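You operate a simulated robot arm through the tools that you are given. There is no shell and no other tool. Be economical: measure what you need, move in short steps, check, and stop when the job is done.

You are at the controls of a simulated two-armed robot. One attempt, no reset.

## Task
Take the cap off the short sleeve and lay it down on the black table. Then open the right yellow drawer, put the small wax block on the steel counter away in the inside of the right yellow drawer, then shut the drawer. Then take the small blue skein and leave it in the pale tray. Then press the row counter button three times. Then open the right white door. Do these in the order given.

It is judged by the outcome, as a careful person would: the job done as asked, and still so three seconds after it is handed in. It fails if anything else is knocked over, pushed out of place, dropped, spilled or broken. Lids that push on must go on centred and level and be pressed home; caps that screw on are set level and turned clockwise until they are tight.

## Robot
Two 7-joint arms with two-finger grippers on one trunk, on a base that drives. Base frame: it is fixed to the floor where the robot stands at the start and does not move with it; the origin is under the middle of the robot, x ahead of it, y to its left, z up. Readings come in cm, degrees, newtons and seconds.
The left shoulder is at the start at [6, 17.9, 115.2], the right one opposite. With the tool pointing down near the work surface each hand reaches from about 10 to 58 cm from the robot's upright axis, wherever it stands, measured 20 degrees to its own side. Places, roughly: inside of the right yellow drawer [-220, 350, 60]; pale tray (29x21x9 cm) [-220, 180, 70]; right white door [630, -210, 40]; right yellow drawer [-220, 350, 60]; row counter button [-200, 100, 80]; short sleeve (6x6x14 cm) [70, 20, 80]; small blue skein (3x12x3 cm) [200, 260, 90]; small wax block (3x3x3 cm) [100, -240, 80]. Payload 1.96 kg a hand.
The TCP of each hand is the grasp point between the finger pads, 2 cm short of the fingertips. In the tool frame z runs along the fingers and y along their closing line. The gripper opens to 7.2 cm. The gripper's body begins 3.8 cm behind the TCP.
Orientation is told as [roll, pitch, yaw] about the base's x, y, z axes, in that order, counted from this pose: with the fingers straight down and closing along the base's y, the tool's x points along the base's -x, its y along +y and its z along -z.

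## Interface
- The arms move only by the tool nudge_tool. It takes "left_series", "right_series" or both (then of equal length, played together; a hand with none holds still); each is one flat list of numbers, 7 for each row, row after row: the shift along the tool's x, y, z in cm, then the turn, a rotation vector about the tool's x, y, z in degrees, then the finger opening in cm, from 0 to 7.2. In form: [dx, dy, dz, ax, ay, az, hand, dx, dy, dz, ax, ay, az, hand, ...]. A call has 1 to 10 rows; each row shifts and turns the commanded pose from where the row before left it, along the tool's axes as they then stand. Each row takes 0.2 s and may step no farther than 5 cm and 8.6 degrees from the row before; otherwise, or with a gripper value out of range, the whole call is refused. A pose out of reach is approached as far as the arm can. The call stops where the force on the tool passes 40 N (or 10 N more than at its start, if that is more) or the arm is blocked; 0.2 s more then pass. Each finger travels about 15.3 cm/s and halts on what it meets, pressing with about 38 N; the grip force reading is that of the motor and also rises with nothing between the fingers. The clock runs only during rows and for 0.2 s after the last one: add rows that do not move to give the fingers time. The reply holds the time, the measured pose of the TCP, the force on the tool along the base axes, the opening and the grip force, in the units named above and with some noise, with the torque about the TCP (base axes, N m) and any sound that the robot's microphone picked up.
- Cameras (640 x 400 px; columns grow to the right, rows downward): "scene" is now at [0.05, 1.06, 169.86]; the picture's right is [0.08, -1.00, 0.00], its down [-0.84, -0.07, -0.54] and it looks along [0.54, 0.05, -0.84] (base axes); focal length 274 px, centre (320, 200). "left" rides on the left gripper at [7.1, -1.9, -8.2] in its tool frame; the picture's right is [0.26, 0.97, 0.00], its down [-0.67, 0.18, -0.72] and it looks along [-0.69, 0.19, 0.70] (tool axes); focal length 280 px, centre (320, 200). "right" rides on the right gripper at [7.1, 1.9, -8.2] in its tool frame; the picture's right is [-0.26, 0.97, 0.00], its down [-0.67, -0.18, -0.72] and it looks along [-0.69, -0.19, 0.70] (tool axes); focal length 280 px, centre (320, 200). There is no depth. A picture from a camera that has moved, and an enlarged one, comes with that camera's place and axes in the base frame and with its lens. The place of the scene camera against the robot may be out by one fixed shift of up to 1.8 cm in any direction.
- get_image(camera): a new picture of that camera. No time passes.
- lift_body(by): slides the trunk up (or, below 0, down) by that many cm; the arms and the scene camera ride with it, the base frame stays. It gives what a move gives, with no picture.
- steer(legs): drives the robot by 1 to 6 legs, each [ahead, left, turn to the left] in cm, cm and degrees, along the robot's own axes; the way and the turn of a leg run together, so that a leg with both is an arc; at most 150 cm and 180 degrees a leg. The arms and the cameras ride along, it lands a little off, and it stops where it bumps. It gives what a move gives.
- pan_tilt(pan, tilt): turns the head with the scene camera to pan (to the left, within 86 degrees either way) and tilt (down, from -29 to 69), counted from straight ahead of the robot. It gives what a move gives.
- inspect(camera, box): a new picture of the part [left, top, right, bottom] of that camera's present view, enlarged. No time passes.
- finish_job(): hands the job in; it is judged then, once.

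Go step by step. Nothing tells you exact positions but the pictures and the camera data: compare them with the known pose of the tool, close in by small moves and look again before you grip or let go. The budget is 165 turns and 138 pictures, counting those below and the enlarged ones. Unless the task says otherwise, let go and move clear before handing in.

The tools are called after "Call:" by a JSON object that holds its "fn" and its "kwargs". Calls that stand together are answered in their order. nudge_tool: Moves the arms, as the interface text tells. Its arguments: {"type":"object","properties":{"left_series":{"type":"array","items":{"type":"number"}},"right_series":{"type":"array","items":{"type":"number"}}},"required":[]} The other tools are called the same way: lift_body (by) slides the trunk up or down; steer (legs) drives the base; pan_tilt (pan, tilt) turns the head that bears the scene camera; get_image (camera) takes a picture; inspect (camera, box) takes an enlarged picture of a part of a camera's view; finish_job () hands the job in.

At the start:

```text
clock: 0.0
left_tool_pos: [44.0, 34.37, 114.2]
left_ee_rot: [0.0, 0.0, 0.0]
left_ft_force: [-0.5, -0.6, 0.7]
left_wrist_torque: [-0.02, 0.0, 0.01]
left_width: 7.19
left_gripper_force: 0.0
right_tool_pos: [33.22, -7.18, 112.08]
right_ee_rot: [0.0, 0.0, 0.0]
right_ft_force: [0.2, 0.5, 0.1]
right_wrist_torque: [0.02, 0.03, 0.01]
right_width: 7.2
right_gripper_force: 0.1
trunk travel left (down, up): [-79.7, 19.3]
robot x, y, heading: [0.07, -0.32, 0.0]
head pan, tilt: [4.9, 57.4]
```

scene: 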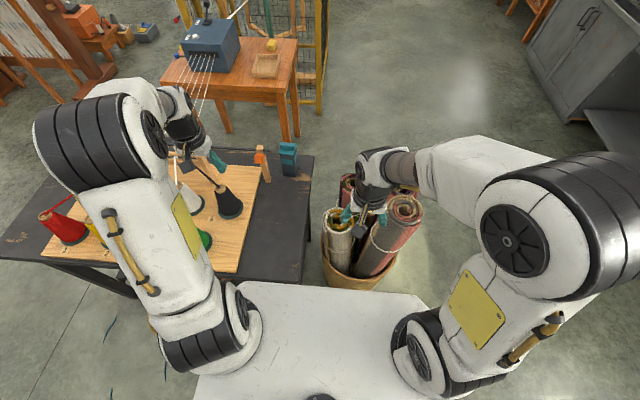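
right: 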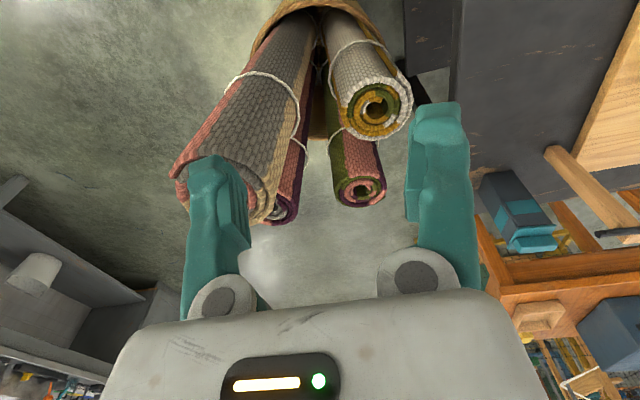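
left: 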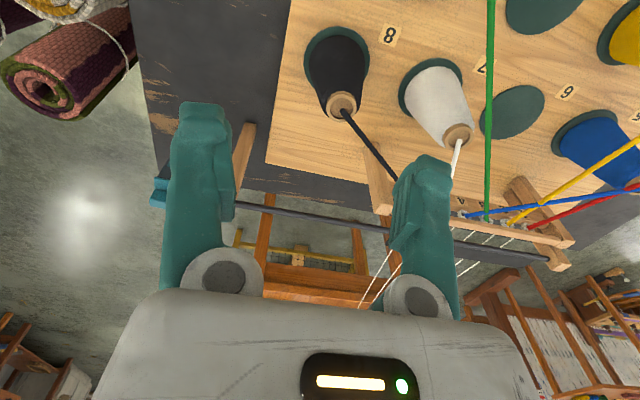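

The teal thing at the table's right end looks like the short sleeve with its cap. I'll look closer.

Call:
{"fn": "inspect", "kwargs": {"camera": "scene", "box": [220, 120, 340, 195]}}

Call:
{"fn": "inspect", "kwargs": {"camera": "scene", "box": [0, 80, 340, 300]}}

```text
5.33 times, centred on (280, 158) of scene
camera zoom: at [0.05, 1.06, 169.86], right [0.08, -1.0, 0.0], down [-0.84, -0.07, -0.54], along [0.54, 0.05, -0.84], focal length 1462 px, centre (533, 427)
```

zoom: 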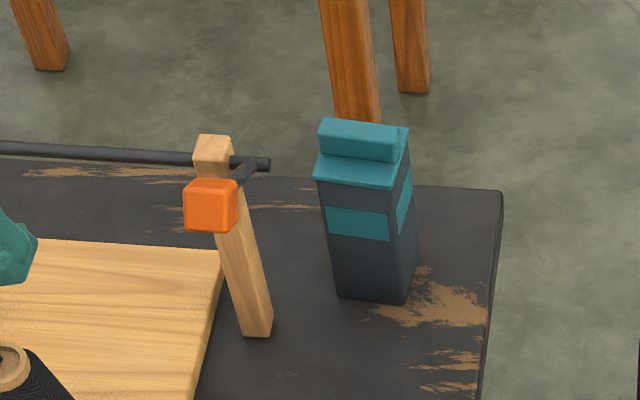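

```text
1.82 times, centred on (170, 190) of scene
camera zoom: at [0.05, 1.06, 169.86], right [0.08, -1.0, 0.0], down [-0.84, -0.07, -0.54], along [0.54, 0.05, -0.84], focal length 498 px, centre (593, 218)
```

zoom: 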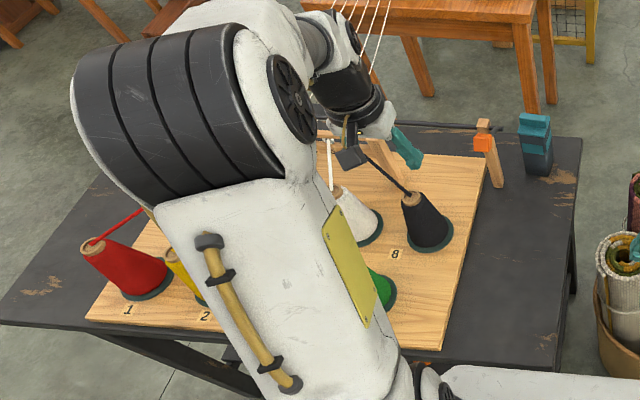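

Square sleeve with a pull-off cap with a ridge along y. I need to know how near I can drive; looking down at the chassis and around.

Call:
{"fn": "pan_tilt", "kwargs": {"pan": 0, "tilt": 69}}

Call:
{"fn": "get_image", "kwargs": {"camera": "scene"}}

Call:
{"fn": "pan_tilt", "kwargs": {"pan": -60, "tilt": 25}}

Call:
{"fn": "get_image", "kwargs": {"camera": "scene"}}

Call:
{"fn": "pan_tilt", "kwargs": {"pan": 70, "tilt": 25}}

Call:
{"fn": "get_image", "kwargs": {"camera": "scene"}}

Call:
{"fn": "pan_tilt", "kwargs": {"pan": 0, "tilt": 25}}

Call:
{"fn": "get_image", "kwargs": {"camera": "scene"}}

```text
clock: 0.7
left_tool_pos: [44.07, 34.38, 114.13]
left_ee_rot: [-0.1, 0.0, 0.1]
left_ft_force: [-0.1, -0.1, -0.1]
left_wrist_torque: [-0.01, 0.04, -0.01]
left_width: 7.19
left_gripper_force: 0.1
right_tool_pos: [33.16, -7.04, 112.1]
right_ee_rot: [0.0, 0.0, 0.1]
right_ft_force: [-0.7, 0.0, -0.4]
right_wrist_torque: [0.01, 0.01, 0.02]
right_width: 7.16
right_gripper_force: 0.1
trunk travel left (down, up): [-79.7, 19.3]
robot x, y, heading: [-0.27, -0.18, -0.1]
head pan, tilt: [0.0, 68.8]
```

```text
132 pictures are left
camera scene: at [-1.28, 0.47, 168.62], right [0.0, -1.0, 0.0], down [-0.93, 0.0, -0.36], along [0.36, 0.0, -0.93], focal length 274 px, centre (320, 200)
```

scene: 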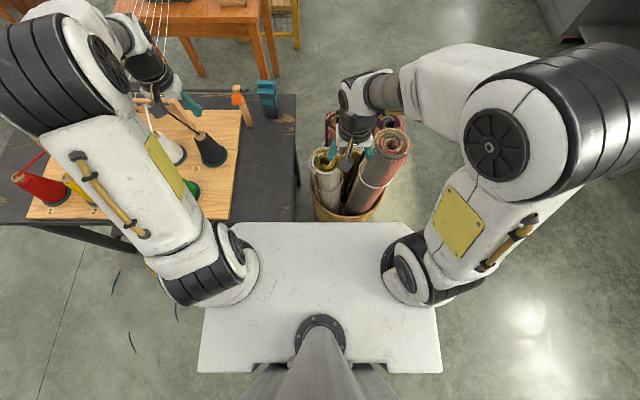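

```text
clock: 2.0
left_tool_pos: [44.05, 34.37, 114.26]
left_ee_rot: [0.0, 0.0, -0.1]
left_ft_force: [-0.2, -0.7, -0.9]
left_wrist_torque: [0.0, 0.01, -0.01]
left_width: 7.21
left_gripper_force: 0.1
right_tool_pos: [33.22, -7.0, 112.06]
right_ee_rot: [-0.2, 0.0, 0.1]
right_ft_force: [-0.6, 0.7, -0.2]
right_wrist_torque: [0.01, 0.02, 0.03]
right_width: 7.21
right_gripper_force: 0.0
trunk travel left (down, up): [-79.7, 19.3]
robot x, y, heading: [-0.02, -0.05, -0.1]
head pan, tilt: [-60.0, 25.0]
```

```text
131 pictures are left
camera scene: at [-2.26, -7.5, 174.55], right [-0.87, -0.5, 0.0], down [-0.21, 0.37, -0.91], along [0.45, -0.78, -0.42], focal length 274 px, centre (320, 200)
```

scene: 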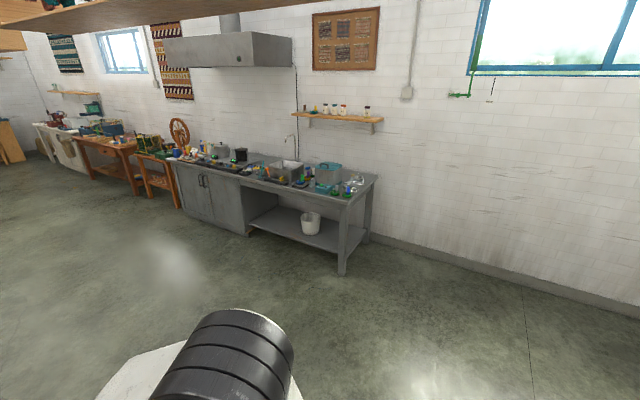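

```text
clock: 4.1
left_tool_pos: [44.14, 34.28, 114.32]
left_ee_rot: [0.0, 0.0, -0.1]
left_ft_force: [-0.5, -0.1, 0.3]
left_wrist_torque: [-0.02, -0.01, 0.0]
left_width: 7.18
left_gripper_force: 0.0
right_tool_pos: [33.16, -7.03, 112.04]
right_ee_rot: [0.0, 0.0, 0.0]
right_ft_force: [-0.1, 0.4, 0.4]
right_wrist_torque: [0.0, 0.02, 0.01]
right_width: 7.18
right_gripper_force: 0.0
trunk travel left (down, up): [-79.7, 19.3]
robot x, y, heading: [0.17, -0.22, 0.1]
head pan, tilt: [70.0, 25.0]
```

```text
130 pictures are left
camera scene: at [-3.72, 9.12, 174.56], right [0.94, -0.34, 0.0], down [-0.14, -0.4, -0.91], along [0.31, 0.85, -0.42], focal length 274 px, centre (320, 200)
```

scene: 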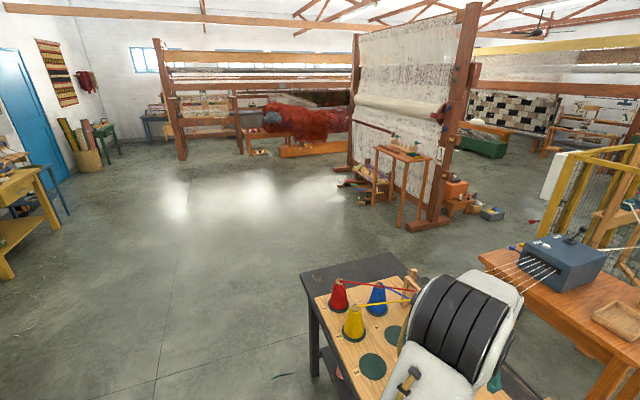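

```text
clock: 5.5
left_tool_pos: [43.99, 34.29, 114.2]
left_ee_rot: [0.0, 0.0, -0.1]
left_ft_force: [0.6, -0.2, 0.9]
left_wrist_torque: [-0.01, -0.02, -0.01]
left_width: 7.23
left_gripper_force: 0.1
right_tool_pos: [33.07, -7.03, 112.09]
right_ee_rot: [-0.1, 0.0, 0.0]
right_ft_force: [-0.3, -0.3, 0.7]
right_wrist_torque: [0.0, -0.05, 0.01]
right_width: 7.2
right_gripper_force: 0.0
trunk travel left (down, up): [-79.7, 19.3]
robot x, y, heading: [-0.16, 0.25, 0.1]
head pan, tilt: [0.0, 25.0]
```

```text
129 pictures are left
camera scene: at [2.34, 0.48, 174.56], right [0.0, -1.0, 0.0], down [-0.42, 0.0, -0.91], along [0.91, 0.0, -0.42], focal length 274 px, centre (320, 200)
```

scene: 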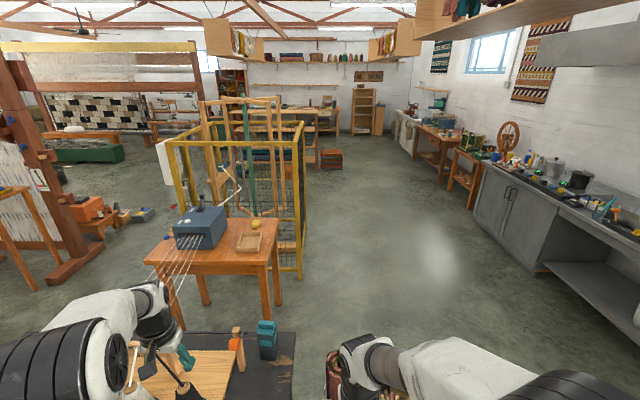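

Checking the chassis-table clearance more closely.

Call:
{"fn": "pan_tilt", "kwargs": {"pan": 0, "tilt": 69}}

Call:
{"fn": "inspect", "kwargs": {"camera": "scene", "box": [180, 60, 460, 235]}}

```text
clock: 6.7
left_tool_pos: [44.07, 34.39, 114.32]
left_ee_rot: [0.1, 0.0, 0.0]
left_ft_force: [-0.5, 0.4, 0.8]
left_wrist_torque: [0.02, -0.02, 0.03]
left_width: 7.21
left_gripper_force: 0.0
right_tool_pos: [33.19, -7.04, 111.96]
right_ee_rot: [-0.1, 0.0, 0.0]
right_ft_force: [-1.3, -0.8, -0.4]
right_wrist_torque: [0.03, -0.01, 0.02]
right_width: 7.21
right_gripper_force: 0.1
trunk travel left (down, up): [-79.7, 19.3]
robot x, y, heading: [-0.31, -0.57, 0.1]
head pan, tilt: [0.0, 68.8]
```

```text
2.29 times, centred on (320, 148) of scene
camera zoom: at [-1.27, 0.47, 168.62], right [0.0, -1.0, 0.0], down [-0.93, 0.0, -0.36], along [0.36, 0.0, -0.93], focal length 627 px, centre (320, 320)
```

zoom: 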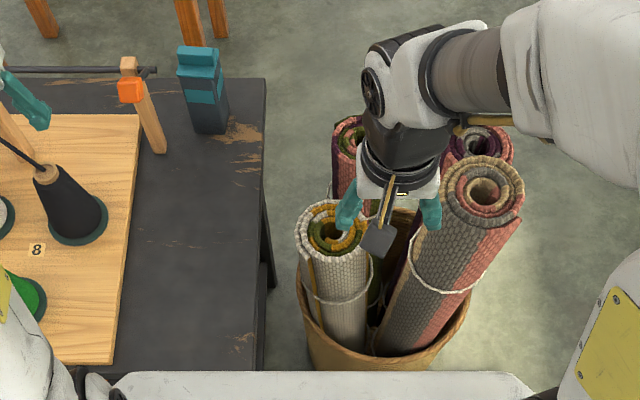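

The torso blocks a direct approach (table edge right ahead, sleeve on the far corner), so I'll raise the trunk for clearance and drive round the right side of the rug basket.

Call:
{"fn": "lift_body", "kwargs": {"by": 15}}

Call:
{"fn": "steer", "kwargs": {"legs": [[0, -75, 0], [112, 0, 0], [0, 0, 115]]}}

Call:
{"fn": "pan_tilt", "kwargs": {"pan": 0, "tilt": 45}}

Call:
{"fn": "get_image", "kwargs": {"camera": "scene"}}

```text
clock: 8.4
left_tool_pos: [44.11, 34.28, 129.11]
left_ee_rot: [0.0, 0.0, 0.0]
left_ft_force: [0.2, -0.7, 0.2]
left_wrist_torque: [0.04, -0.02, 0.0]
left_width: 7.22
left_gripper_force: 0.0
right_tool_pos: [33.29, -7.16, 127.13]
right_ee_rot: [-0.1, 0.0, 0.0]
right_ft_force: [0.5, -0.6, -0.1]
right_wrist_torque: [0.01, 0.03, 0.01]
right_width: 7.19
right_gripper_force: 0.0
trunk travel left (down, up): [-94.7, 4.3]
robot x, y, heading: [-0.13, -0.38, 0.0]
head pan, tilt: [0.0, 68.8]
```

```text
clock: 22.6
left_tool_pos: [62.2, -48.23, 129.23]
left_ee_rot: [0.0, 0.0, 117.9]
left_ft_force: [-1.0, 0.2, -0.4]
left_wrist_torque: [-0.02, -0.01, -0.01]
left_width: 7.2
left_gripper_force: 0.1
right_tool_pos: [103.81, -38.33, 127.07]
right_ee_rot: [-0.1, 0.1, 117.9]
right_ft_force: [-0.5, -0.4, 0.6]
right_wrist_torque: [-0.01, -0.01, -0.02]
right_width: 7.21
right_gripper_force: 0.1
trunk travel left (down, up): [-94.7, 4.3]
robot x, y, heading: [113.27, -71.05, 117.9]
head pan, tilt: [0.0, 68.8]
```

```text
clock: 23.5
left_tool_pos: [62.13, -48.06, 129.21]
left_ee_rot: [0.0, 0.0, 117.9]
left_ft_force: [0.1, 0.4, 0.4]
left_wrist_torque: [0.0, 0.01, -0.02]
left_width: 7.17
left_gripper_force: 0.1
right_tool_pos: [103.93, -38.36, 127.07]
right_ee_rot: [-0.2, 0.0, 118.0]
right_ft_force: [-0.2, 0.1, 0.5]
right_wrist_torque: [0.01, -0.02, -0.01]
right_width: 7.2
right_gripper_force: 0.0
trunk travel left (down, up): [-94.7, 4.3]
robot x, y, heading: [113.28, -71.03, 117.7]
head pan, tilt: [0.0, 45.0]
```

```text
127 pictures are left
camera scene: at [111.3, -68.68, 186.49], right [0.88, 0.47, 0.0], down [0.33, -0.63, -0.71], along [-0.33, 0.62, -0.71], focal length 274 px, centre (320, 200)
```

scene: 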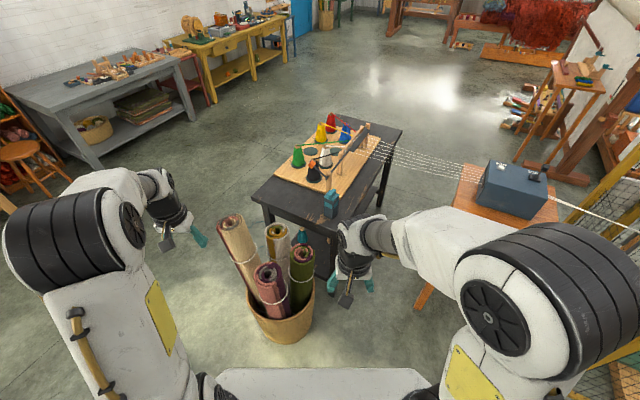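

Sleeve is near (70, 19.5), top ~z 95. Driving to about (110, −16) so that it lies 20° to the left of my heading.

Call:
{"fn": "steer", "kwargs": {"legs": [[50, -22.7, 0]]}}

Call:
{"fn": "get_image", "kwargs": {"camera": "scene"}}

Call:
{"fn": "get_image", "kwargs": {"camera": "left"}}

```text
clock: 26.6
left_tool_pos: [59.12, 6.69, 129.33]
left_ee_rot: [0.0, 0.0, 117.4]
left_ft_force: [-0.3, 0.2, 0.3]
left_wrist_torque: [-0.01, -0.02, 0.01]
left_width: 7.21
left_gripper_force: 0.1
right_tool_pos: [100.91, 16.12, 127.19]
right_ee_rot: [-0.1, -0.1, 117.4]
right_ft_force: [-0.4, -0.1, -0.1]
right_wrist_torque: [-0.02, -0.02, -0.02]
right_width: 7.19
right_gripper_force: 0.0
trunk travel left (down, up): [-94.7, 4.3]
robot x, y, heading: [109.95, -16.24, 117.3]
head pan, tilt: [0.0, 45.0]
```

```text
126 pictures are left
camera scene: at [107.97, -14.25, 186.5], right [0.89, 0.46, 0.0], down [0.33, -0.63, -0.71], along [-0.33, 0.63, -0.71], focal length 274 px, centre (320, 200)
```

scene: 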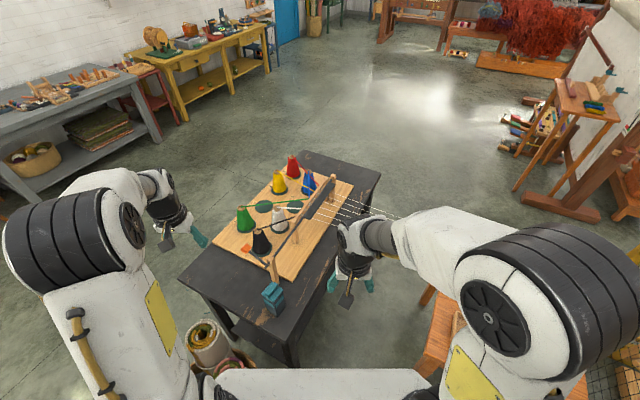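

```text
125 pictures are left
camera left: at [64.11, 1.5, 137.46], right [-0.74, -0.68, 0.0], down [-0.47, 0.51, 0.72], along [-0.48, 0.53, -0.7], focal length 280 px, centre (320, 200)
```

left: 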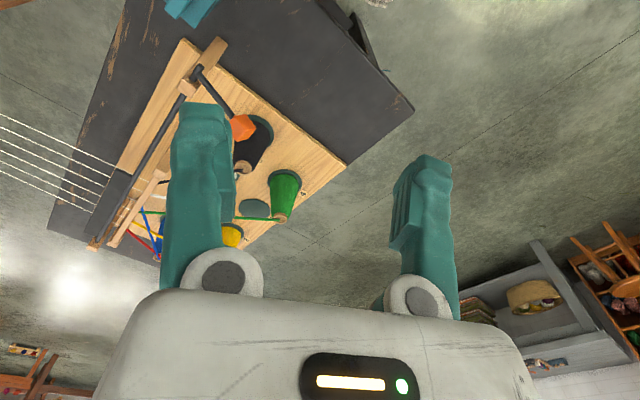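

The sleeve top triangulates to about (70.5, 20, 95). Moving the left hand above it with fingers closing along x, then look.

Call:
{"fn": "nudge_tool", "kwargs": {"left_series": [0, 0, 0, 0, 0, 6.85, 7.2, 0, 0, 0, 0, 0, 6.85, 7.2, 0, 0, 0, 0, 0, 6.85, 7.2, 0, 0, 0, 0, 0, 6.85, 7.2, -3.3, -2.8, 0, 0, 0, 0, 7.2, -3.3, -2.8, 0, 0, 0, 0, 7.2, -3.3, -2.9, 4, 0, 0, 0, 7.2, -3.3, -2.9, 4, 0, 0, 0, 7.2, 0, 0, 4, 0, 0, 0, 7.2, 0, 0, 2, 0, 0, 0, 7.2]}}

Call:
{"fn": "get_image", "kwargs": {"camera": "left"}}

Call:
{"fn": "inspect", "kwargs": {"camera": "scene", "box": [180, 220, 340, 320]}}

```text
refused: row 7 steps farther than a row can; nothing moved
```

```text
124 pictures are left
camera left: at [64.11, 1.5, 137.46], right [-0.74, -0.68, 0.0], down [-0.47, 0.51, 0.72], along [-0.48, 0.53, -0.7], focal length 280 px, centre (320, 200)
```

left: 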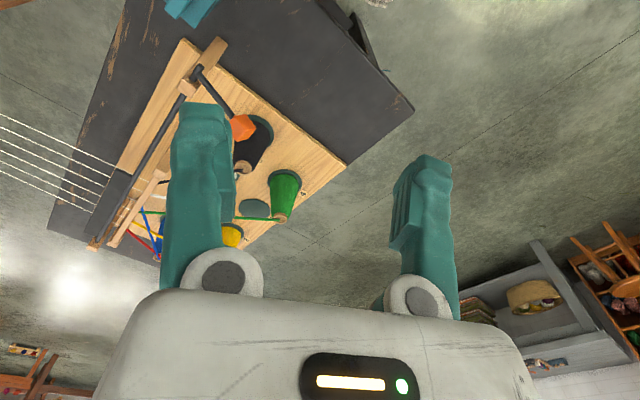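

```text
4.00 times, centred on (260, 270) of scene
camera zoom: at [107.97, -14.25, 186.5], right [0.89, 0.46, 0.0], down [0.33, -0.63, -0.71], along [-0.33, 0.63, -0.71], focal length 1097 px, centre (560, -80)
```

zoom: 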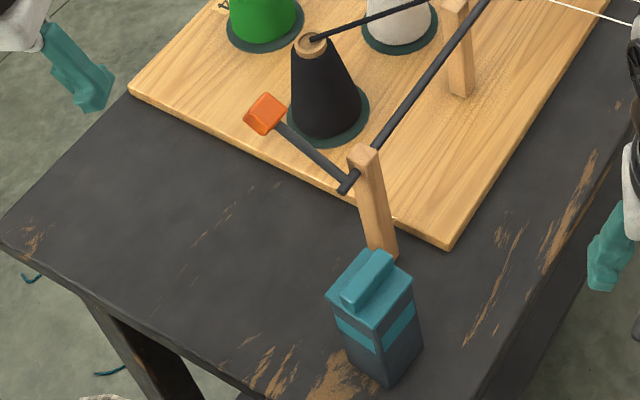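

The ridge runs along y as thought, and the free strip around (50,15) suits for laying the cap. Re-issuing the move with smaller steps.

Call:
{"fn": "nudge_tool", "kwargs": {"left_series": [0, 0, 0, 0, 0, 6.85, 7.2, 0, 0, 0, 0, 0, 6.85, 7.2, 0, 0, 0, 0, 0, 6.85, 7.2, 0, 0, 0, 0, 0, 6.85, 7.2, -3.3, -2.8, 0, 0, 0, 0, 7.2, -3.3, -2.8, 0, 0, 0, 0, 7.2, -3.3, -2.9, 2, 0, 0, 0, 7.2, -3.3, -2.9, 2, 0, 0, 0, 7.2, 0, 0, 5, 0, 0, 0, 7.2, 0, 0, 5, 0, 0, 0, 7.2]}}

Call:
{"fn": "get_image", "kwargs": {"camera": "left"}}

Call:
{"fn": "inspect", "kwargs": {"camera": "scene", "box": [180, 220, 340, 320]}}

```text
clock: 28.8
left_tool_pos: [70.31, 20.15, 115.11]
left_ee_rot: [-0.1, -0.1, 90.0]
left_ft_force: [0.3, 0.9, -1.1]
left_wrist_torque: [-0.01, 0.02, -0.02]
left_width: 7.19
left_gripper_force: 0.0
right_tool_pos: [100.67, 16.35, 126.98]
right_ee_rot: [-0.2, 0.1, 117.4]
right_ft_force: [-0.3, 0.2, 0.7]
right_wrist_torque: [-0.01, -0.01, 0.0]
right_width: 7.18
right_gripper_force: 0.0
trunk travel left (down, up): [-94.7, 4.3]
robot x, y, heading: [109.66, -16.43, 117.4]
head pan, tilt: [0.0, 45.0]
```

```text
122 pictures are left
camera left: at [72.3, 13.29, 123.29], right [-0.96, -0.26, 0.0], down [-0.18, 0.67, 0.71], along [-0.19, 0.69, -0.7], focal length 280 px, centre (320, 200)
```

left: 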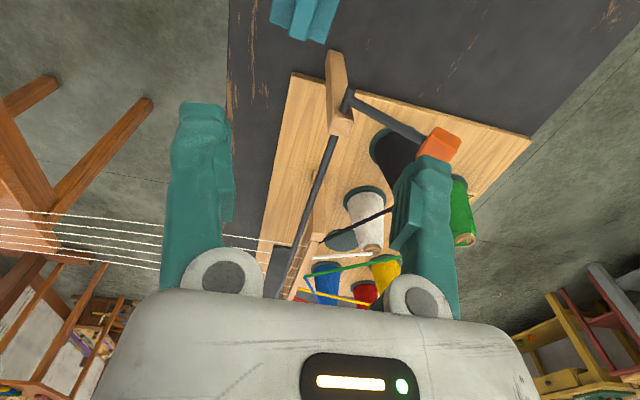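

```text
4.00 times, centred on (260, 270) of scene
camera zoom: at [107.74, -13.95, 186.5], right [0.89, 0.46, 0.0], down [0.33, -0.63, -0.71], along [-0.32, 0.63, -0.71], focal length 1097 px, centre (560, -80)
```

zoom: 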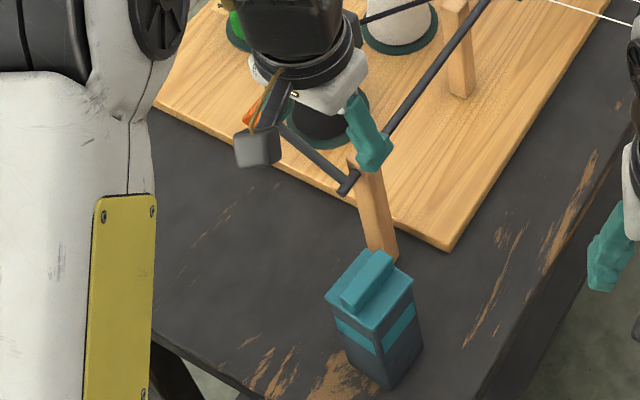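

The ridge appears at about (71.9, 18.9). Shifting and descending partly to check.

Call:
{"fn": "nudge_tool", "kwargs": {"left_series": [1.2, -1.5, 0, 0, 0, 0, 7.2, 0, 0, 4, 0, 0, 0, 7.2, 0, 0, 4, 0, 0, 0, 7.2, 0, 0, 2, 0, 0, 0, 7.2, 0, 0, 0, 0, 0, 0, 7.2]}}

Call:
{"fn": "get_image", "kwargs": {"camera": "left"}}

Call:
{"fn": "inspect", "kwargs": {"camera": "scene", "box": [180, 220, 340, 320]}}

```text
clock: 30.0
left_tool_pos: [71.76, 18.73, 105.2]
left_ee_rot: [0.1, 0.0, 90.0]
left_ft_force: [0.4, -0.5, -0.3]
left_wrist_torque: [0.0, -0.04, -0.01]
left_width: 7.21
left_gripper_force: 0.1
right_tool_pos: [100.74, 16.42, 127.11]
right_ee_rot: [-0.1, 0.0, 117.5]
right_ft_force: [0.5, 0.7, -0.1]
right_wrist_torque: [0.02, -0.01, -0.01]
right_width: 7.18
right_gripper_force: 0.1
trunk travel left (down, up): [-94.7, 4.3]
robot x, y, heading: [109.69, -16.5, 117.5]
head pan, tilt: [0.0, 45.0]
```

```text
120 pictures are left
camera left: at [73.78, 11.89, 113.38], right [-0.96, -0.26, 0.0], down [-0.18, 0.67, 0.72], along [-0.19, 0.69, -0.7], focal length 280 px, centre (320, 200)
```

left: 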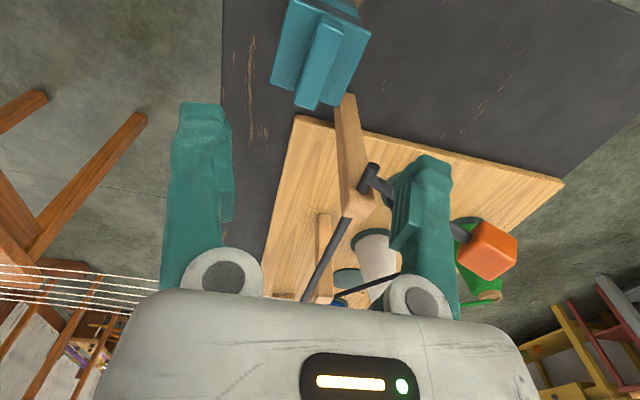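

```text
4.00 times, centred on (260, 270) of scene
camera zoom: at [107.94, -14.05, 186.5], right [0.89, 0.46, 0.0], down [0.33, -0.63, -0.71], along [-0.33, 0.63, -0.71], focal length 1097 px, centre (560, -80)
```

zoom: 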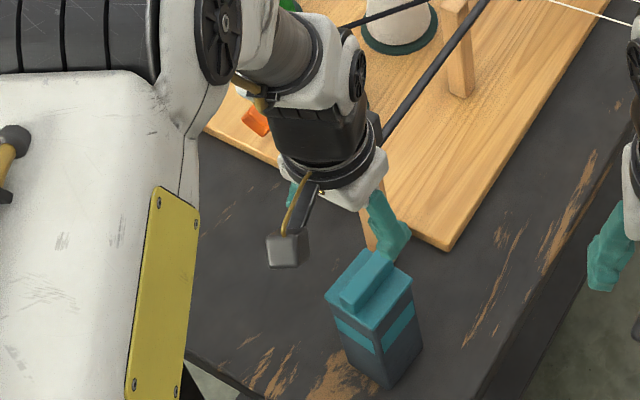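

Aligning yaw by 5° and going lower to gauge the cap's height.

Call:
{"fn": "nudge_tool", "kwargs": {"left_series": [0.3, -0.2, 0, 0, 0, 4, 7.2, 0, 0, 4, 0, 0, 0, 7.2, 0, 0, 2, 0, 0, 0, 7.2, 0, 0, 0, 0, 0, 0, 7.2]}}

Call:
{"fn": "get_image", "kwargs": {"camera": "left"}}

Call:
{"fn": "inspect", "kwargs": {"camera": "scene", "box": [240, 250, 320, 300]}}

```text
clock: 31.0
left_tool_pos: [72.2, 18.64, 99.34]
left_ee_rot: [0.0, -0.1, 86.0]
left_ft_force: [0.6, -0.2, -0.3]
left_wrist_torque: [-0.01, -0.04, 0.01]
left_width: 7.19
left_gripper_force: 0.1
right_tool_pos: [100.89, 16.36, 127.05]
right_ee_rot: [-0.1, 0.1, 117.5]
right_ft_force: [-0.3, -0.6, -0.7]
right_wrist_torque: [0.02, 0.01, -0.02]
right_width: 7.21
right_gripper_force: 0.0
trunk travel left (down, up): [-94.7, 4.3]
robot x, y, heading: [110.01, -16.08, 117.3]
head pan, tilt: [0.0, 45.0]
```

```text
118 pictures are left
camera left: at [73.66, 11.57, 107.57], right [-0.98, -0.19, 0.0], down [-0.14, 0.69, 0.72], along [-0.14, 0.7, -0.7], focal length 280 px, centre (320, 200)
```

left: 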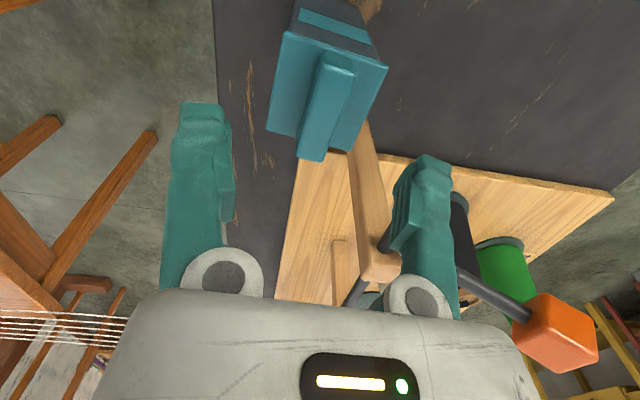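

```text
8.00 times, centred on (280, 275) of scene
camera zoom: at [108.04, -14.16, 186.5], right [0.89, 0.46, 0.0], down [0.33, -0.63, -0.71], along [-0.33, 0.63, -0.71], focal length 2193 px, centre (640, -400)
```

zoom: 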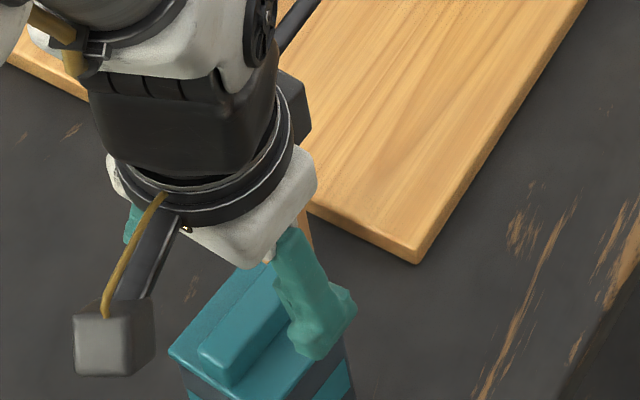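

Ridge spans y 15.7–22, x≈72, top ≈94.3. Lowering to tips just below the ridge top.

Call:
{"fn": "nudge_tool", "kwargs": {"left_series": [0, 0.1, 3, 0, 0, -2, 7.2, 0, 0, 1.5, 0, 0, 0, 7.2, 0, 0, 0, 0, 0, 0, 7.2]}}

Call:
{"fn": "get_image", "kwargs": {"camera": "left"}}

Call:
{"fn": "inspect", "kwargs": {"camera": "scene", "box": [240, 250, 320, 300]}}

```text
clock: 31.8
left_tool_pos: [72.12, 18.54, 94.91]
left_ee_rot: [0.1, -0.1, 88.0]
left_ft_force: [-0.1, -0.2, -0.2]
left_wrist_torque: [0.0, 0.02, -0.01]
left_width: 7.2
left_gripper_force: 0.1
right_tool_pos: [100.87, 16.32, 126.99]
right_ee_rot: [-0.1, 0.1, 117.3]
right_ft_force: [0.3, 0.2, -1.1]
right_wrist_torque: [0.01, -0.02, 0.02]
right_width: 7.19
right_gripper_force: 0.1
trunk travel left (down, up): [-94.7, 4.3]
robot x, y, heading: [109.91, -16.51, 117.6]
head pan, tilt: [0.0, 45.0]
```

```text
116 pictures are left
camera left: at [73.83, 11.65, 103.14], right [-0.97, -0.23, 0.0], down [-0.16, 0.68, 0.72], along [-0.16, 0.7, -0.7], focal length 280 px, centre (320, 200)
```

left: 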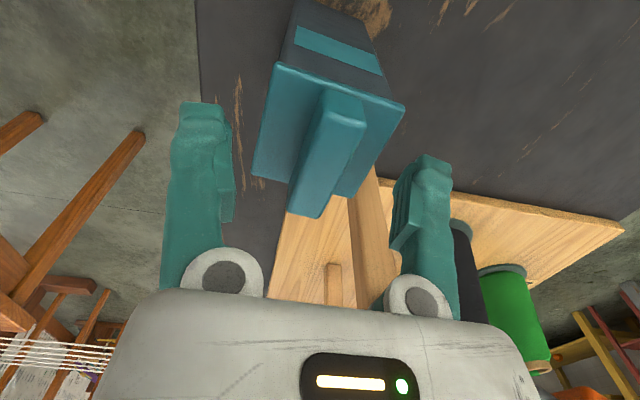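

```text
8.00 times, centred on (280, 275) of scene
camera zoom: at [107.99, -14.09, 186.5], right [0.89, 0.46, 0.0], down [0.33, -0.63, -0.71], along [-0.33, 0.63, -0.71], focal length 2193 px, centre (640, -400)
```

zoom: 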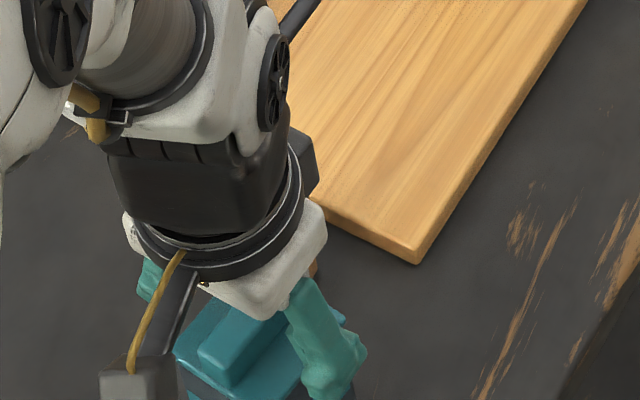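

Ridge is centred between the fingers. Down 1 cm more, then close.

Call:
{"fn": "nudge_tool", "kwargs": {"left_series": [0, 0, 1, 0, 0, 0, 7.2, 0, 0, 0, 0, 0, 0, 7.2, 0, 0, 0, 0, 0, 0, 4.0, 0, 0, 0, 0, 0, 0, 2.5, 0, 0, 0, 0, 0, 0, 1.0, 0, 0, 0, 0, 0, 0, 1.0]}}

Call:
{"fn": "get_image", "kwargs": {"camera": "left"}}

```text
clock: 33.2
left_tool_pos: [72.15, 18.75, 94.12]
left_ee_rot: [0.2, -0.1, 87.9]
left_ft_force: [-6.3, 1.5, 29.1]
left_wrist_torque: [0.12, 0.17, -0.08]
left_width: 1.54
left_gripper_force: 38.3
right_tool_pos: [101.05, 16.17, 127.05]
right_ee_rot: [0.0, -0.1, 117.4]
right_ft_force: [-0.4, 0.2, -0.7]
right_wrist_torque: [0.0, -0.02, 0.02]
right_width: 7.22
right_gripper_force: 0.1
trunk travel left (down, up): [-94.7, 4.3]
robot x, y, heading: [110.01, -16.3, 117.7]
head pan, tilt: [0.0, 45.0]
```

```text
114 pictures are left
camera left: at [73.86, 11.63, 102.22], right [-0.97, -0.23, 0.0], down [-0.16, 0.68, 0.72], along [-0.17, 0.7, -0.7], focal length 280 px, centre (320, 200)
```

left: 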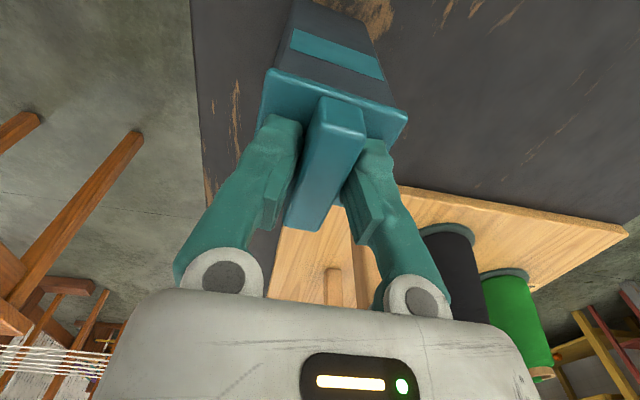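

Gripped at 1.54 cm, tips resting on the cap plate. Pulling up slowly.

Call:
{"fn": "nudge_tool", "kwargs": {"left_series": [0, 0, -0.3, 0, 0, 0, 0.5, 0, 0, -0.5, 0, 0, 0, 0.5, 0, 0, -0.5, 0, 0, 0, 0.5, 0, 0, 0, 0, 0, 0, 0.5]}}

Call:
{"fn": "inspect", "kwargs": {"camera": "scene", "box": [220, 240, 348, 320]}}

```text
clock: 34.2
left_tool_pos: [72.14, 18.61, 95.01]
left_ee_rot: [-0.1, 0.1, 87.9]
left_ft_force: [-0.7, 0.3, -1.0]
left_wrist_torque: [0.02, -0.01, 0.02]
left_width: 1.53
left_gripper_force: 38.0
right_tool_pos: [100.9, 16.33, 126.94]
right_ee_rot: [-0.2, 0.0, 117.3]
right_ft_force: [-0.9, 0.1, -0.6]
right_wrist_torque: [-0.02, 0.01, 0.04]
right_width: 7.22
right_gripper_force: 0.1
trunk travel left (down, up): [-94.7, 4.3]
robot x, y, heading: [109.79, -16.26, 117.4]
head pan, tilt: [0.0, 45.0]
```

```text
5.00 times, centred on (284, 280) of scene
camera zoom: at [107.92, -13.99, 186.49], right [0.89, 0.46, 0.0], down [0.33, -0.63, -0.71], along [-0.33, 0.63, -0.71], focal length 1371 px, centre (500, -200)
```

zoom: 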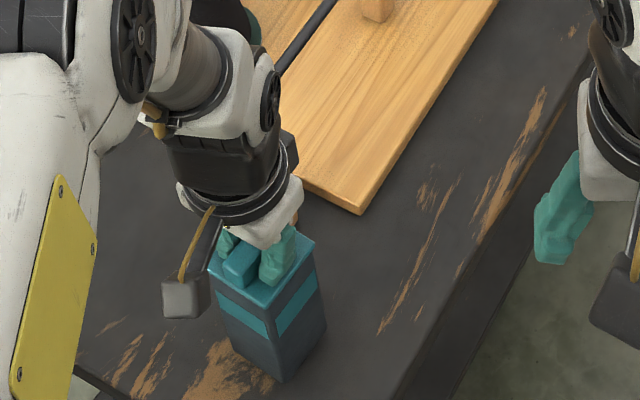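

Little force. Raising 1.5 cm more and checking whether the sleeve stays.

Call:
{"fn": "nudge_tool", "kwargs": {"left_series": [0, 0, -0.8, 0, 0, 0, 0.5, 0, 0, -0.8, 0, 0, 0, 0.5, 0, 0, 0, 0, 0, 0, 0.5]}}

Call:
{"fn": "inspect", "kwargs": {"camera": "scene", "box": [220, 240, 348, 320]}}

Call:
{"fn": "get_image", "kwargs": {"camera": "left"}}

```text
clock: 35.0
left_tool_pos: [72.03, 18.63, 96.57]
left_ee_rot: [0.0, 0.0, 88.1]
left_ft_force: [0.2, 1.5, -1.2]
left_wrist_torque: [0.02, 0.01, 0.05]
left_width: 1.57
left_gripper_force: 37.1
right_tool_pos: [100.81, 16.37, 126.92]
right_ee_rot: [-0.1, -0.1, 117.5]
right_ft_force: [-0.3, 0.5, -0.2]
right_wrist_torque: [0.02, -0.02, -0.01]
right_width: 7.2
right_gripper_force: 0.1
trunk travel left (down, up): [-94.7, 4.3]
robot x, y, heading: [109.69, -16.31, 117.5]
head pan, tilt: [0.0, 45.0]
```

```text
5.00 times, centred on (284, 280) of scene
camera zoom: at [107.94, -14.04, 186.5], right [0.89, 0.46, 0.0], down [0.33, -0.63, -0.71], along [-0.33, 0.63, -0.71], focal length 1371 px, centre (500, -200)
```

zoom: 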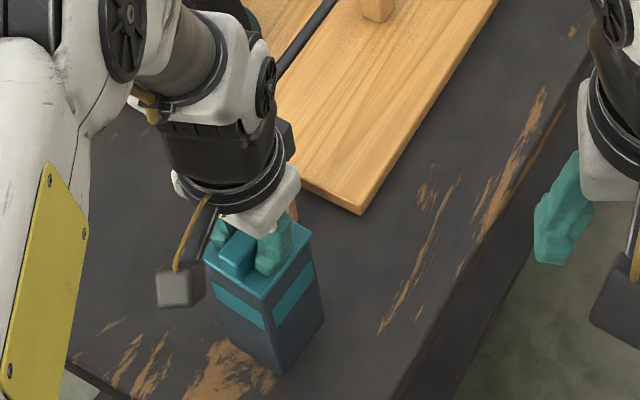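

```text
111 pictures are left
camera left: at [73.76, 11.59, 104.8], right [-0.97, -0.23, 0.0], down [-0.16, 0.68, 0.72], along [-0.16, 0.7, -0.7], focal length 280 px, centre (320, 200)
```

left: 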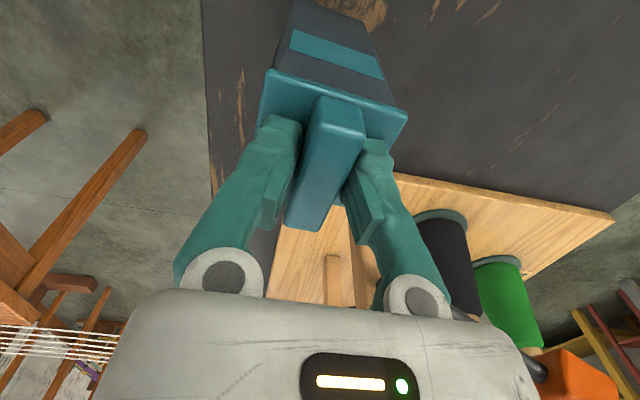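

The sleeve came up with its cap, so I must hold the body with the right hand. I'll set it back down, and meanwhile start turning the right hand to approach from +x.

Call:
{"fn": "nudge_tool", "kwargs": {"left_series": [0, 0, 0.8, 0, 0, 0, 0.5, 0, 0, 0.8, 0, 0, 0, 0.5, 0, 0, 0.4, 0, 0, 0, 0.5, 0, 0, 0.15, 0, 0, 0, 0.5, 0, 0, 0, 0, 0, 0, 0.5]}}

Call:
{"fn": "nudge_tool", "kwargs": {"right_series": [0, 0, 0, 0, 0, -7.8, 7.2, 0, 0, 0, 0, 0, -7.8, 7.2, 0, 0, 0, 0, 0, -7.8, 7.2, 0, 0, 0, 0, 0, -7.8, 7.2, 0, 0, 0, 0, 0, -7.8, 7.2, 0, 0, 0, 0, 0, -7.8, 7.2, 0, 0, 0, 0, 0, -7.8, 7.2, 0, 0, 0, 0, 0, -7.9, 7.2]}}

Call:
{"fn": "nudge_tool", "kwargs": {"right_series": [0, 0, 0, 0, -7.85, 0, 7.2, 0, 0, 0, 0, -7.85, 0, 7.2, 0, 0, 0, 0, -7.85, 0, 7.2, 0, 0, 0, 0, -7.85, 0, 7.2, 0, 0, 0, 0, -7.85, 0, 7.2, 0, 0, 0, 0, -7.85, 0, 7.2, 0, 0, 0, 0, -7.9, 0, 7.2, 0, 0, 0, 0, 0, 0, 7.2]}}

Call:
{"fn": "get_image", "kwargs": {"camera": "scene"}}

```text
clock: 36.2
left_tool_pos: [72.18, 18.64, 94.55]
left_ee_rot: [0.1, 0.0, 88.1]
left_ft_force: [0.2, 0.5, -1.1]
left_wrist_torque: [0.03, 0.01, 0.01]
left_width: 1.57
left_gripper_force: 38.2
right_tool_pos: [100.8, 16.37, 127.22]
right_ee_rot: [0.0, 0.1, 117.4]
right_ft_force: [0.3, 0.1, -0.3]
right_wrist_torque: [0.02, 0.04, -0.02]
right_width: 7.21
right_gripper_force: 0.0
trunk travel left (down, up): [-94.7, 4.3]
robot x, y, heading: [109.67, -16.35, 117.5]
head pan, tilt: [0.0, 45.0]
```

```text
clock: 38.0
left_tool_pos: [72.09, 18.48, 94.51]
left_ee_rot: [0.0, 0.0, 87.9]
left_ft_force: [0.3, -0.9, -1.2]
left_wrist_torque: [0.0, 0.01, -0.01]
left_width: 1.54
left_gripper_force: 38.5
right_tool_pos: [100.74, 16.43, 127.0]
right_ee_rot: [0.0, 0.1, -180.0]
right_ft_force: [-0.6, 0.5, 0.2]
right_wrist_torque: [-0.01, -0.03, 0.01]
right_width: 7.21
right_gripper_force: 0.1
trunk travel left (down, up): [-94.7, 4.3]
robot x, y, heading: [109.91, -16.67, 117.5]
head pan, tilt: [0.0, 45.0]
```

```text
clock: 39.8
left_tool_pos: [72.08, 18.57, 94.54]
left_ee_rot: [0.1, -0.1, 87.9]
left_ft_force: [-0.5, -0.6, -1.8]
left_wrist_torque: [0.06, 0.0, -0.03]
left_width: 1.55
left_gripper_force: 38.3
right_tool_pos: [99.39, 19.42, 127.17]
right_ee_rot: [0.0, -55.0, 179.9]
right_ft_force: [0.1, -0.1, -0.6]
right_wrist_torque: [0.01, -0.01, 0.01]
right_width: 7.21
right_gripper_force: 0.0
right hand out of reach, approached as far as the arm can: row 4, 5, 6, 7
trunk travel left (down, up): [-94.7, 4.3]
robot x, y, heading: [109.68, -16.4, 117.6]
head pan, tilt: [0.0, 45.0]
```

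```text
110 pictures are left
camera scene: at [107.93, -14.08, 186.5], right [0.89, 0.46, 0.0], down [0.33, -0.63, -0.71], along [-0.33, 0.63, -0.71], focal length 274 px, centre (320, 200)
```

scene: 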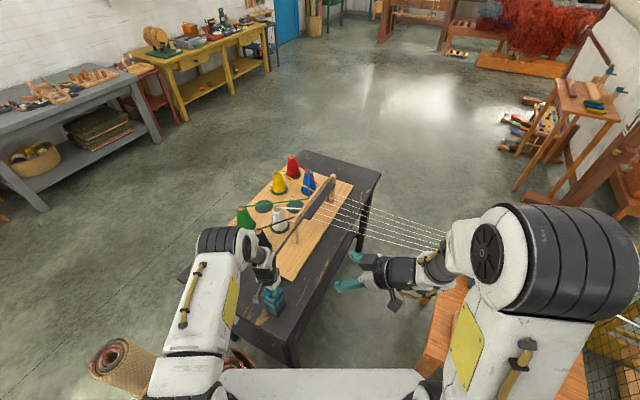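

Sleeve isn't quite down yet; lowering the last few mm, and bringing the right hand toward a pre-approach pose pitched 35° below horizontal.

Call:
{"fn": "nudge_tool", "kwargs": {"left_series": [0, 0, 0.2, 0, 0, 0, 0.5, 0, 0, 0.15, 0, 0, 0, 0.5, 0, 0, 0.1, 0, 0, 0, 0.5, 0, 0, 0, 0, 0, 0, 0.5, 0, 0, 0, 0, 0, 0, 0.5, 0, 0, 0, 0, 0, 0, 0.5], "right_series": [2.41, 0.1, 4.14, 0, 0, 0, 7.2, 2.41, 0.1, 4.14, 0, 0, 0, 7.2, 2.41, 0.1, 4.14, 0, 0, 0, 7.2, 2.41, 0.1, 4.14, 0, 0, 0, 7.2, 2.41, 0.1, 4.14, 0, 0, 0, 7.2, 2.41, 0.1, 4.14, 0, 0, 0, 7.2]}}

Call:
{"fn": "get_image", "kwargs": {"camera": "scene"}}

Call:
{"fn": "get_image", "kwargs": {"camera": "right"}}

```text
clock: 41.2
left_tool_pos: [72.1, 18.71, 94.12]
left_ee_rot: [0.0, 0.0, 88.0]
left_ft_force: [-1.5, 0.8, 6.3]
left_wrist_torque: [-0.02, 0.03, 0.02]
left_width: 1.53
left_gripper_force: 38.0
right_tool_pos: [85.16, 21.08, 102.92]
right_ee_rot: [0.1, -55.0, 179.7]
right_ft_force: [0.6, -0.1, -0.9]
right_wrist_torque: [0.01, -0.01, 0.04]
right_width: 7.17
right_gripper_force: 0.1
right hand out of reach, approached as far as the arm can: row 3, 4, 5
trunk travel left (down, up): [-94.7, 4.3]
robot x, y, heading: [109.82, -15.9, 117.2]
head pan, tilt: [0.0, 45.0]
```

```text
109 pictures are left
camera scene: at [107.97, -14.12, 186.51], right [0.89, 0.46, 0.0], down [0.33, -0.63, -0.71], along [-0.33, 0.63, -0.71], focal length 274 px, centre (320, 200)
```

scene: 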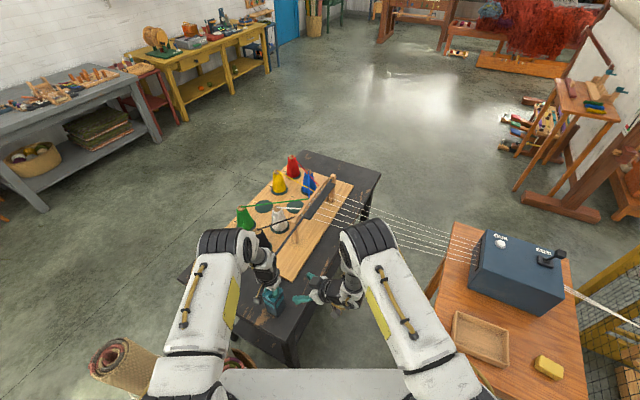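

```text
108 pictures are left
camera right: at [95.93, 19.03, 101.94], right [-0.15, -0.96, 0.22], down [0.2, 0.18, 0.96], along [-0.97, 0.19, 0.16], focal length 280 px, centre (320, 200)
```

right: 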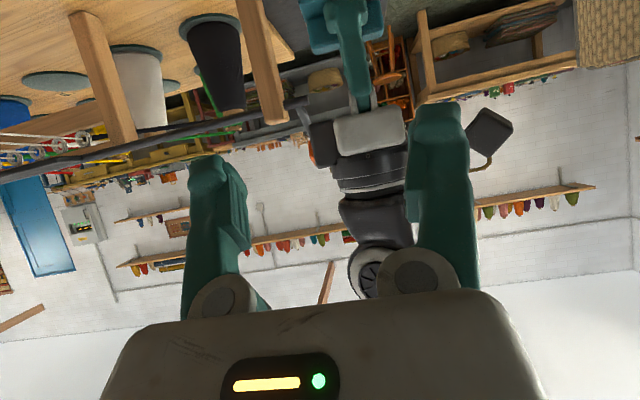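

Sleeve is seated on the table again. Lining up the right hand in front of the sleeve body.

Call:
{"fn": "nudge_tool", "kwargs": {"right_series": [2.57, 0.83, 2.43, 0, 0, 0, 7.2, 2.57, 0.83, 2.43, 0, 0, 0, 7.2, 2.57, 0.83, 2.43, 0, 0, 0, 7.2, 0, 0, 0, 0, 0, 0, 7.2]}}

Call:
{"fn": "get_image", "kwargs": {"camera": "right"}}

Call:
{"fn": "inspect", "kwargs": {"camera": "scene", "box": [230, 240, 390, 340]}}

```text
clock: 42.2
left_tool_pos: [72.17, 18.59, 94.02]
left_ee_rot: [0.0, 0.0, 88.0]
left_ft_force: [-1.3, 0.5, 7.3]
left_wrist_torque: [0.04, 0.04, -0.01]
left_width: 1.54
left_gripper_force: 37.2
right_tool_pos: [83.31, 18.56, 92.52]
right_ee_rot: [-0.1, -55.0, 180.1]
right_ft_force: [0.1, -1.1, 0.6]
right_wrist_torque: [0.0, 0.03, 0.01]
right_width: 7.2
right_gripper_force: 0.1
right hand out of reach, approached as far as the arm can: row 1
trunk travel left (down, up): [-94.7, 4.3]
robot x, y, heading: [109.58, -16.42, 117.4]
head pan, tilt: [0.0, 45.0]
```

```text
107 pictures are left
camera right: at [94.22, 16.81, 91.3], right [-0.15, -0.96, 0.21], down [0.2, 0.18, 0.96], along [-0.97, 0.19, 0.16], focal length 280 px, centre (320, 200)
```

right: 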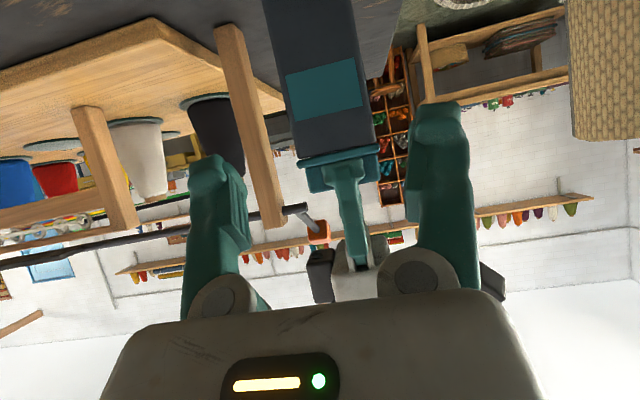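

```text
4.00 times, centred on (310, 290) of scene
camera zoom: at [108.02, -14.11, 186.5], right [0.89, 0.46, 0.0], down [0.33, -0.63, -0.71], along [-0.33, 0.63, -0.71], focal length 1097 px, centre (360, -160)
```

zoom: 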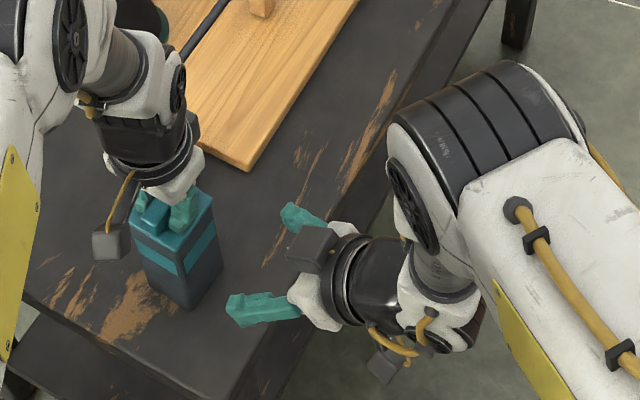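

The body spans y 16.0–21.4, well centred between the right fingers. Advancing along the finger axis.

Call:
{"fn": "nudge_tool", "kwargs": {"right_series": [0.1, -0.1, 3, 0, 0, 0, 7.2, 0.1, 0, 3, 0, 0, 0, 7.2, 0, 0, 3, 0, 0, 0, 7.2, 0, 0, 2.7, 0, 0, 0, 7.2, 0, 0, 0, 0, 0, 0, 7.2]}}

Call:
{"fn": "get_image", "kwargs": {"camera": "right"}}

Call:
{"fn": "inspect", "kwargs": {"camera": "scene", "box": [230, 240, 390, 340]}}

```text
clock: 43.1
left_tool_pos: [71.08, 19.96, 94.79]
left_ee_rot: [1.3, -2.2, 88.1]
left_ft_force: [-0.3, 0.0, -0.2]
left_wrist_torque: [-0.03, -0.03, -0.01]
left_width: 1.61
left_gripper_force: 37.8
right_tool_pos: [73.71, 21.52, 89.9]
right_ee_rot: [-4.5, -56.7, -176.2]
right_ft_force: [0.1, -0.9, -0.5]
right_wrist_torque: [0.02, 0.03, 0.02]
right_width: 7.18
right_gripper_force: 0.1
right hand out of reach, approached as far as the arm can: row 4
trunk travel left (down, up): [-94.7, 4.3]
robot x, y, heading: [109.82, -16.59, 117.4]
head pan, tilt: [0.0, 45.0]
heard: snap
stopped in row 4 (left hand): the force on the tool passed its limit at 89 N (the readings are from after the stop); the commanded pose is now the measured one
```

```text
105 pictures are left
camera right: at [84.55, 19.61, 88.46], right [-0.14, -0.97, 0.18], down [0.23, 0.14, 0.96], along [-0.96, 0.18, 0.2], focal length 280 px, centre (320, 200)
```

right: 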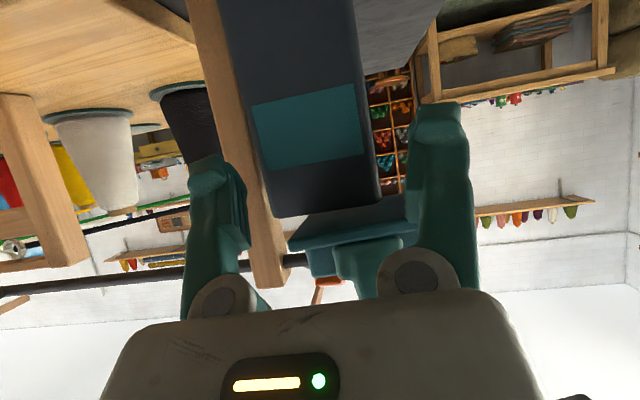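

```text
4.00 times, centred on (310, 290) of scene
camera zoom: at [107.81, -13.95, 186.49], right [0.89, 0.46, 0.0], down [0.33, -0.63, -0.71], along [-0.32, 0.63, -0.71], focal length 1097 px, centre (360, -160)
```

zoom: 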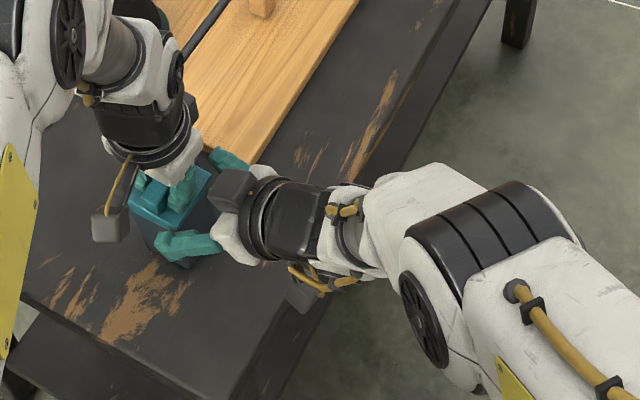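

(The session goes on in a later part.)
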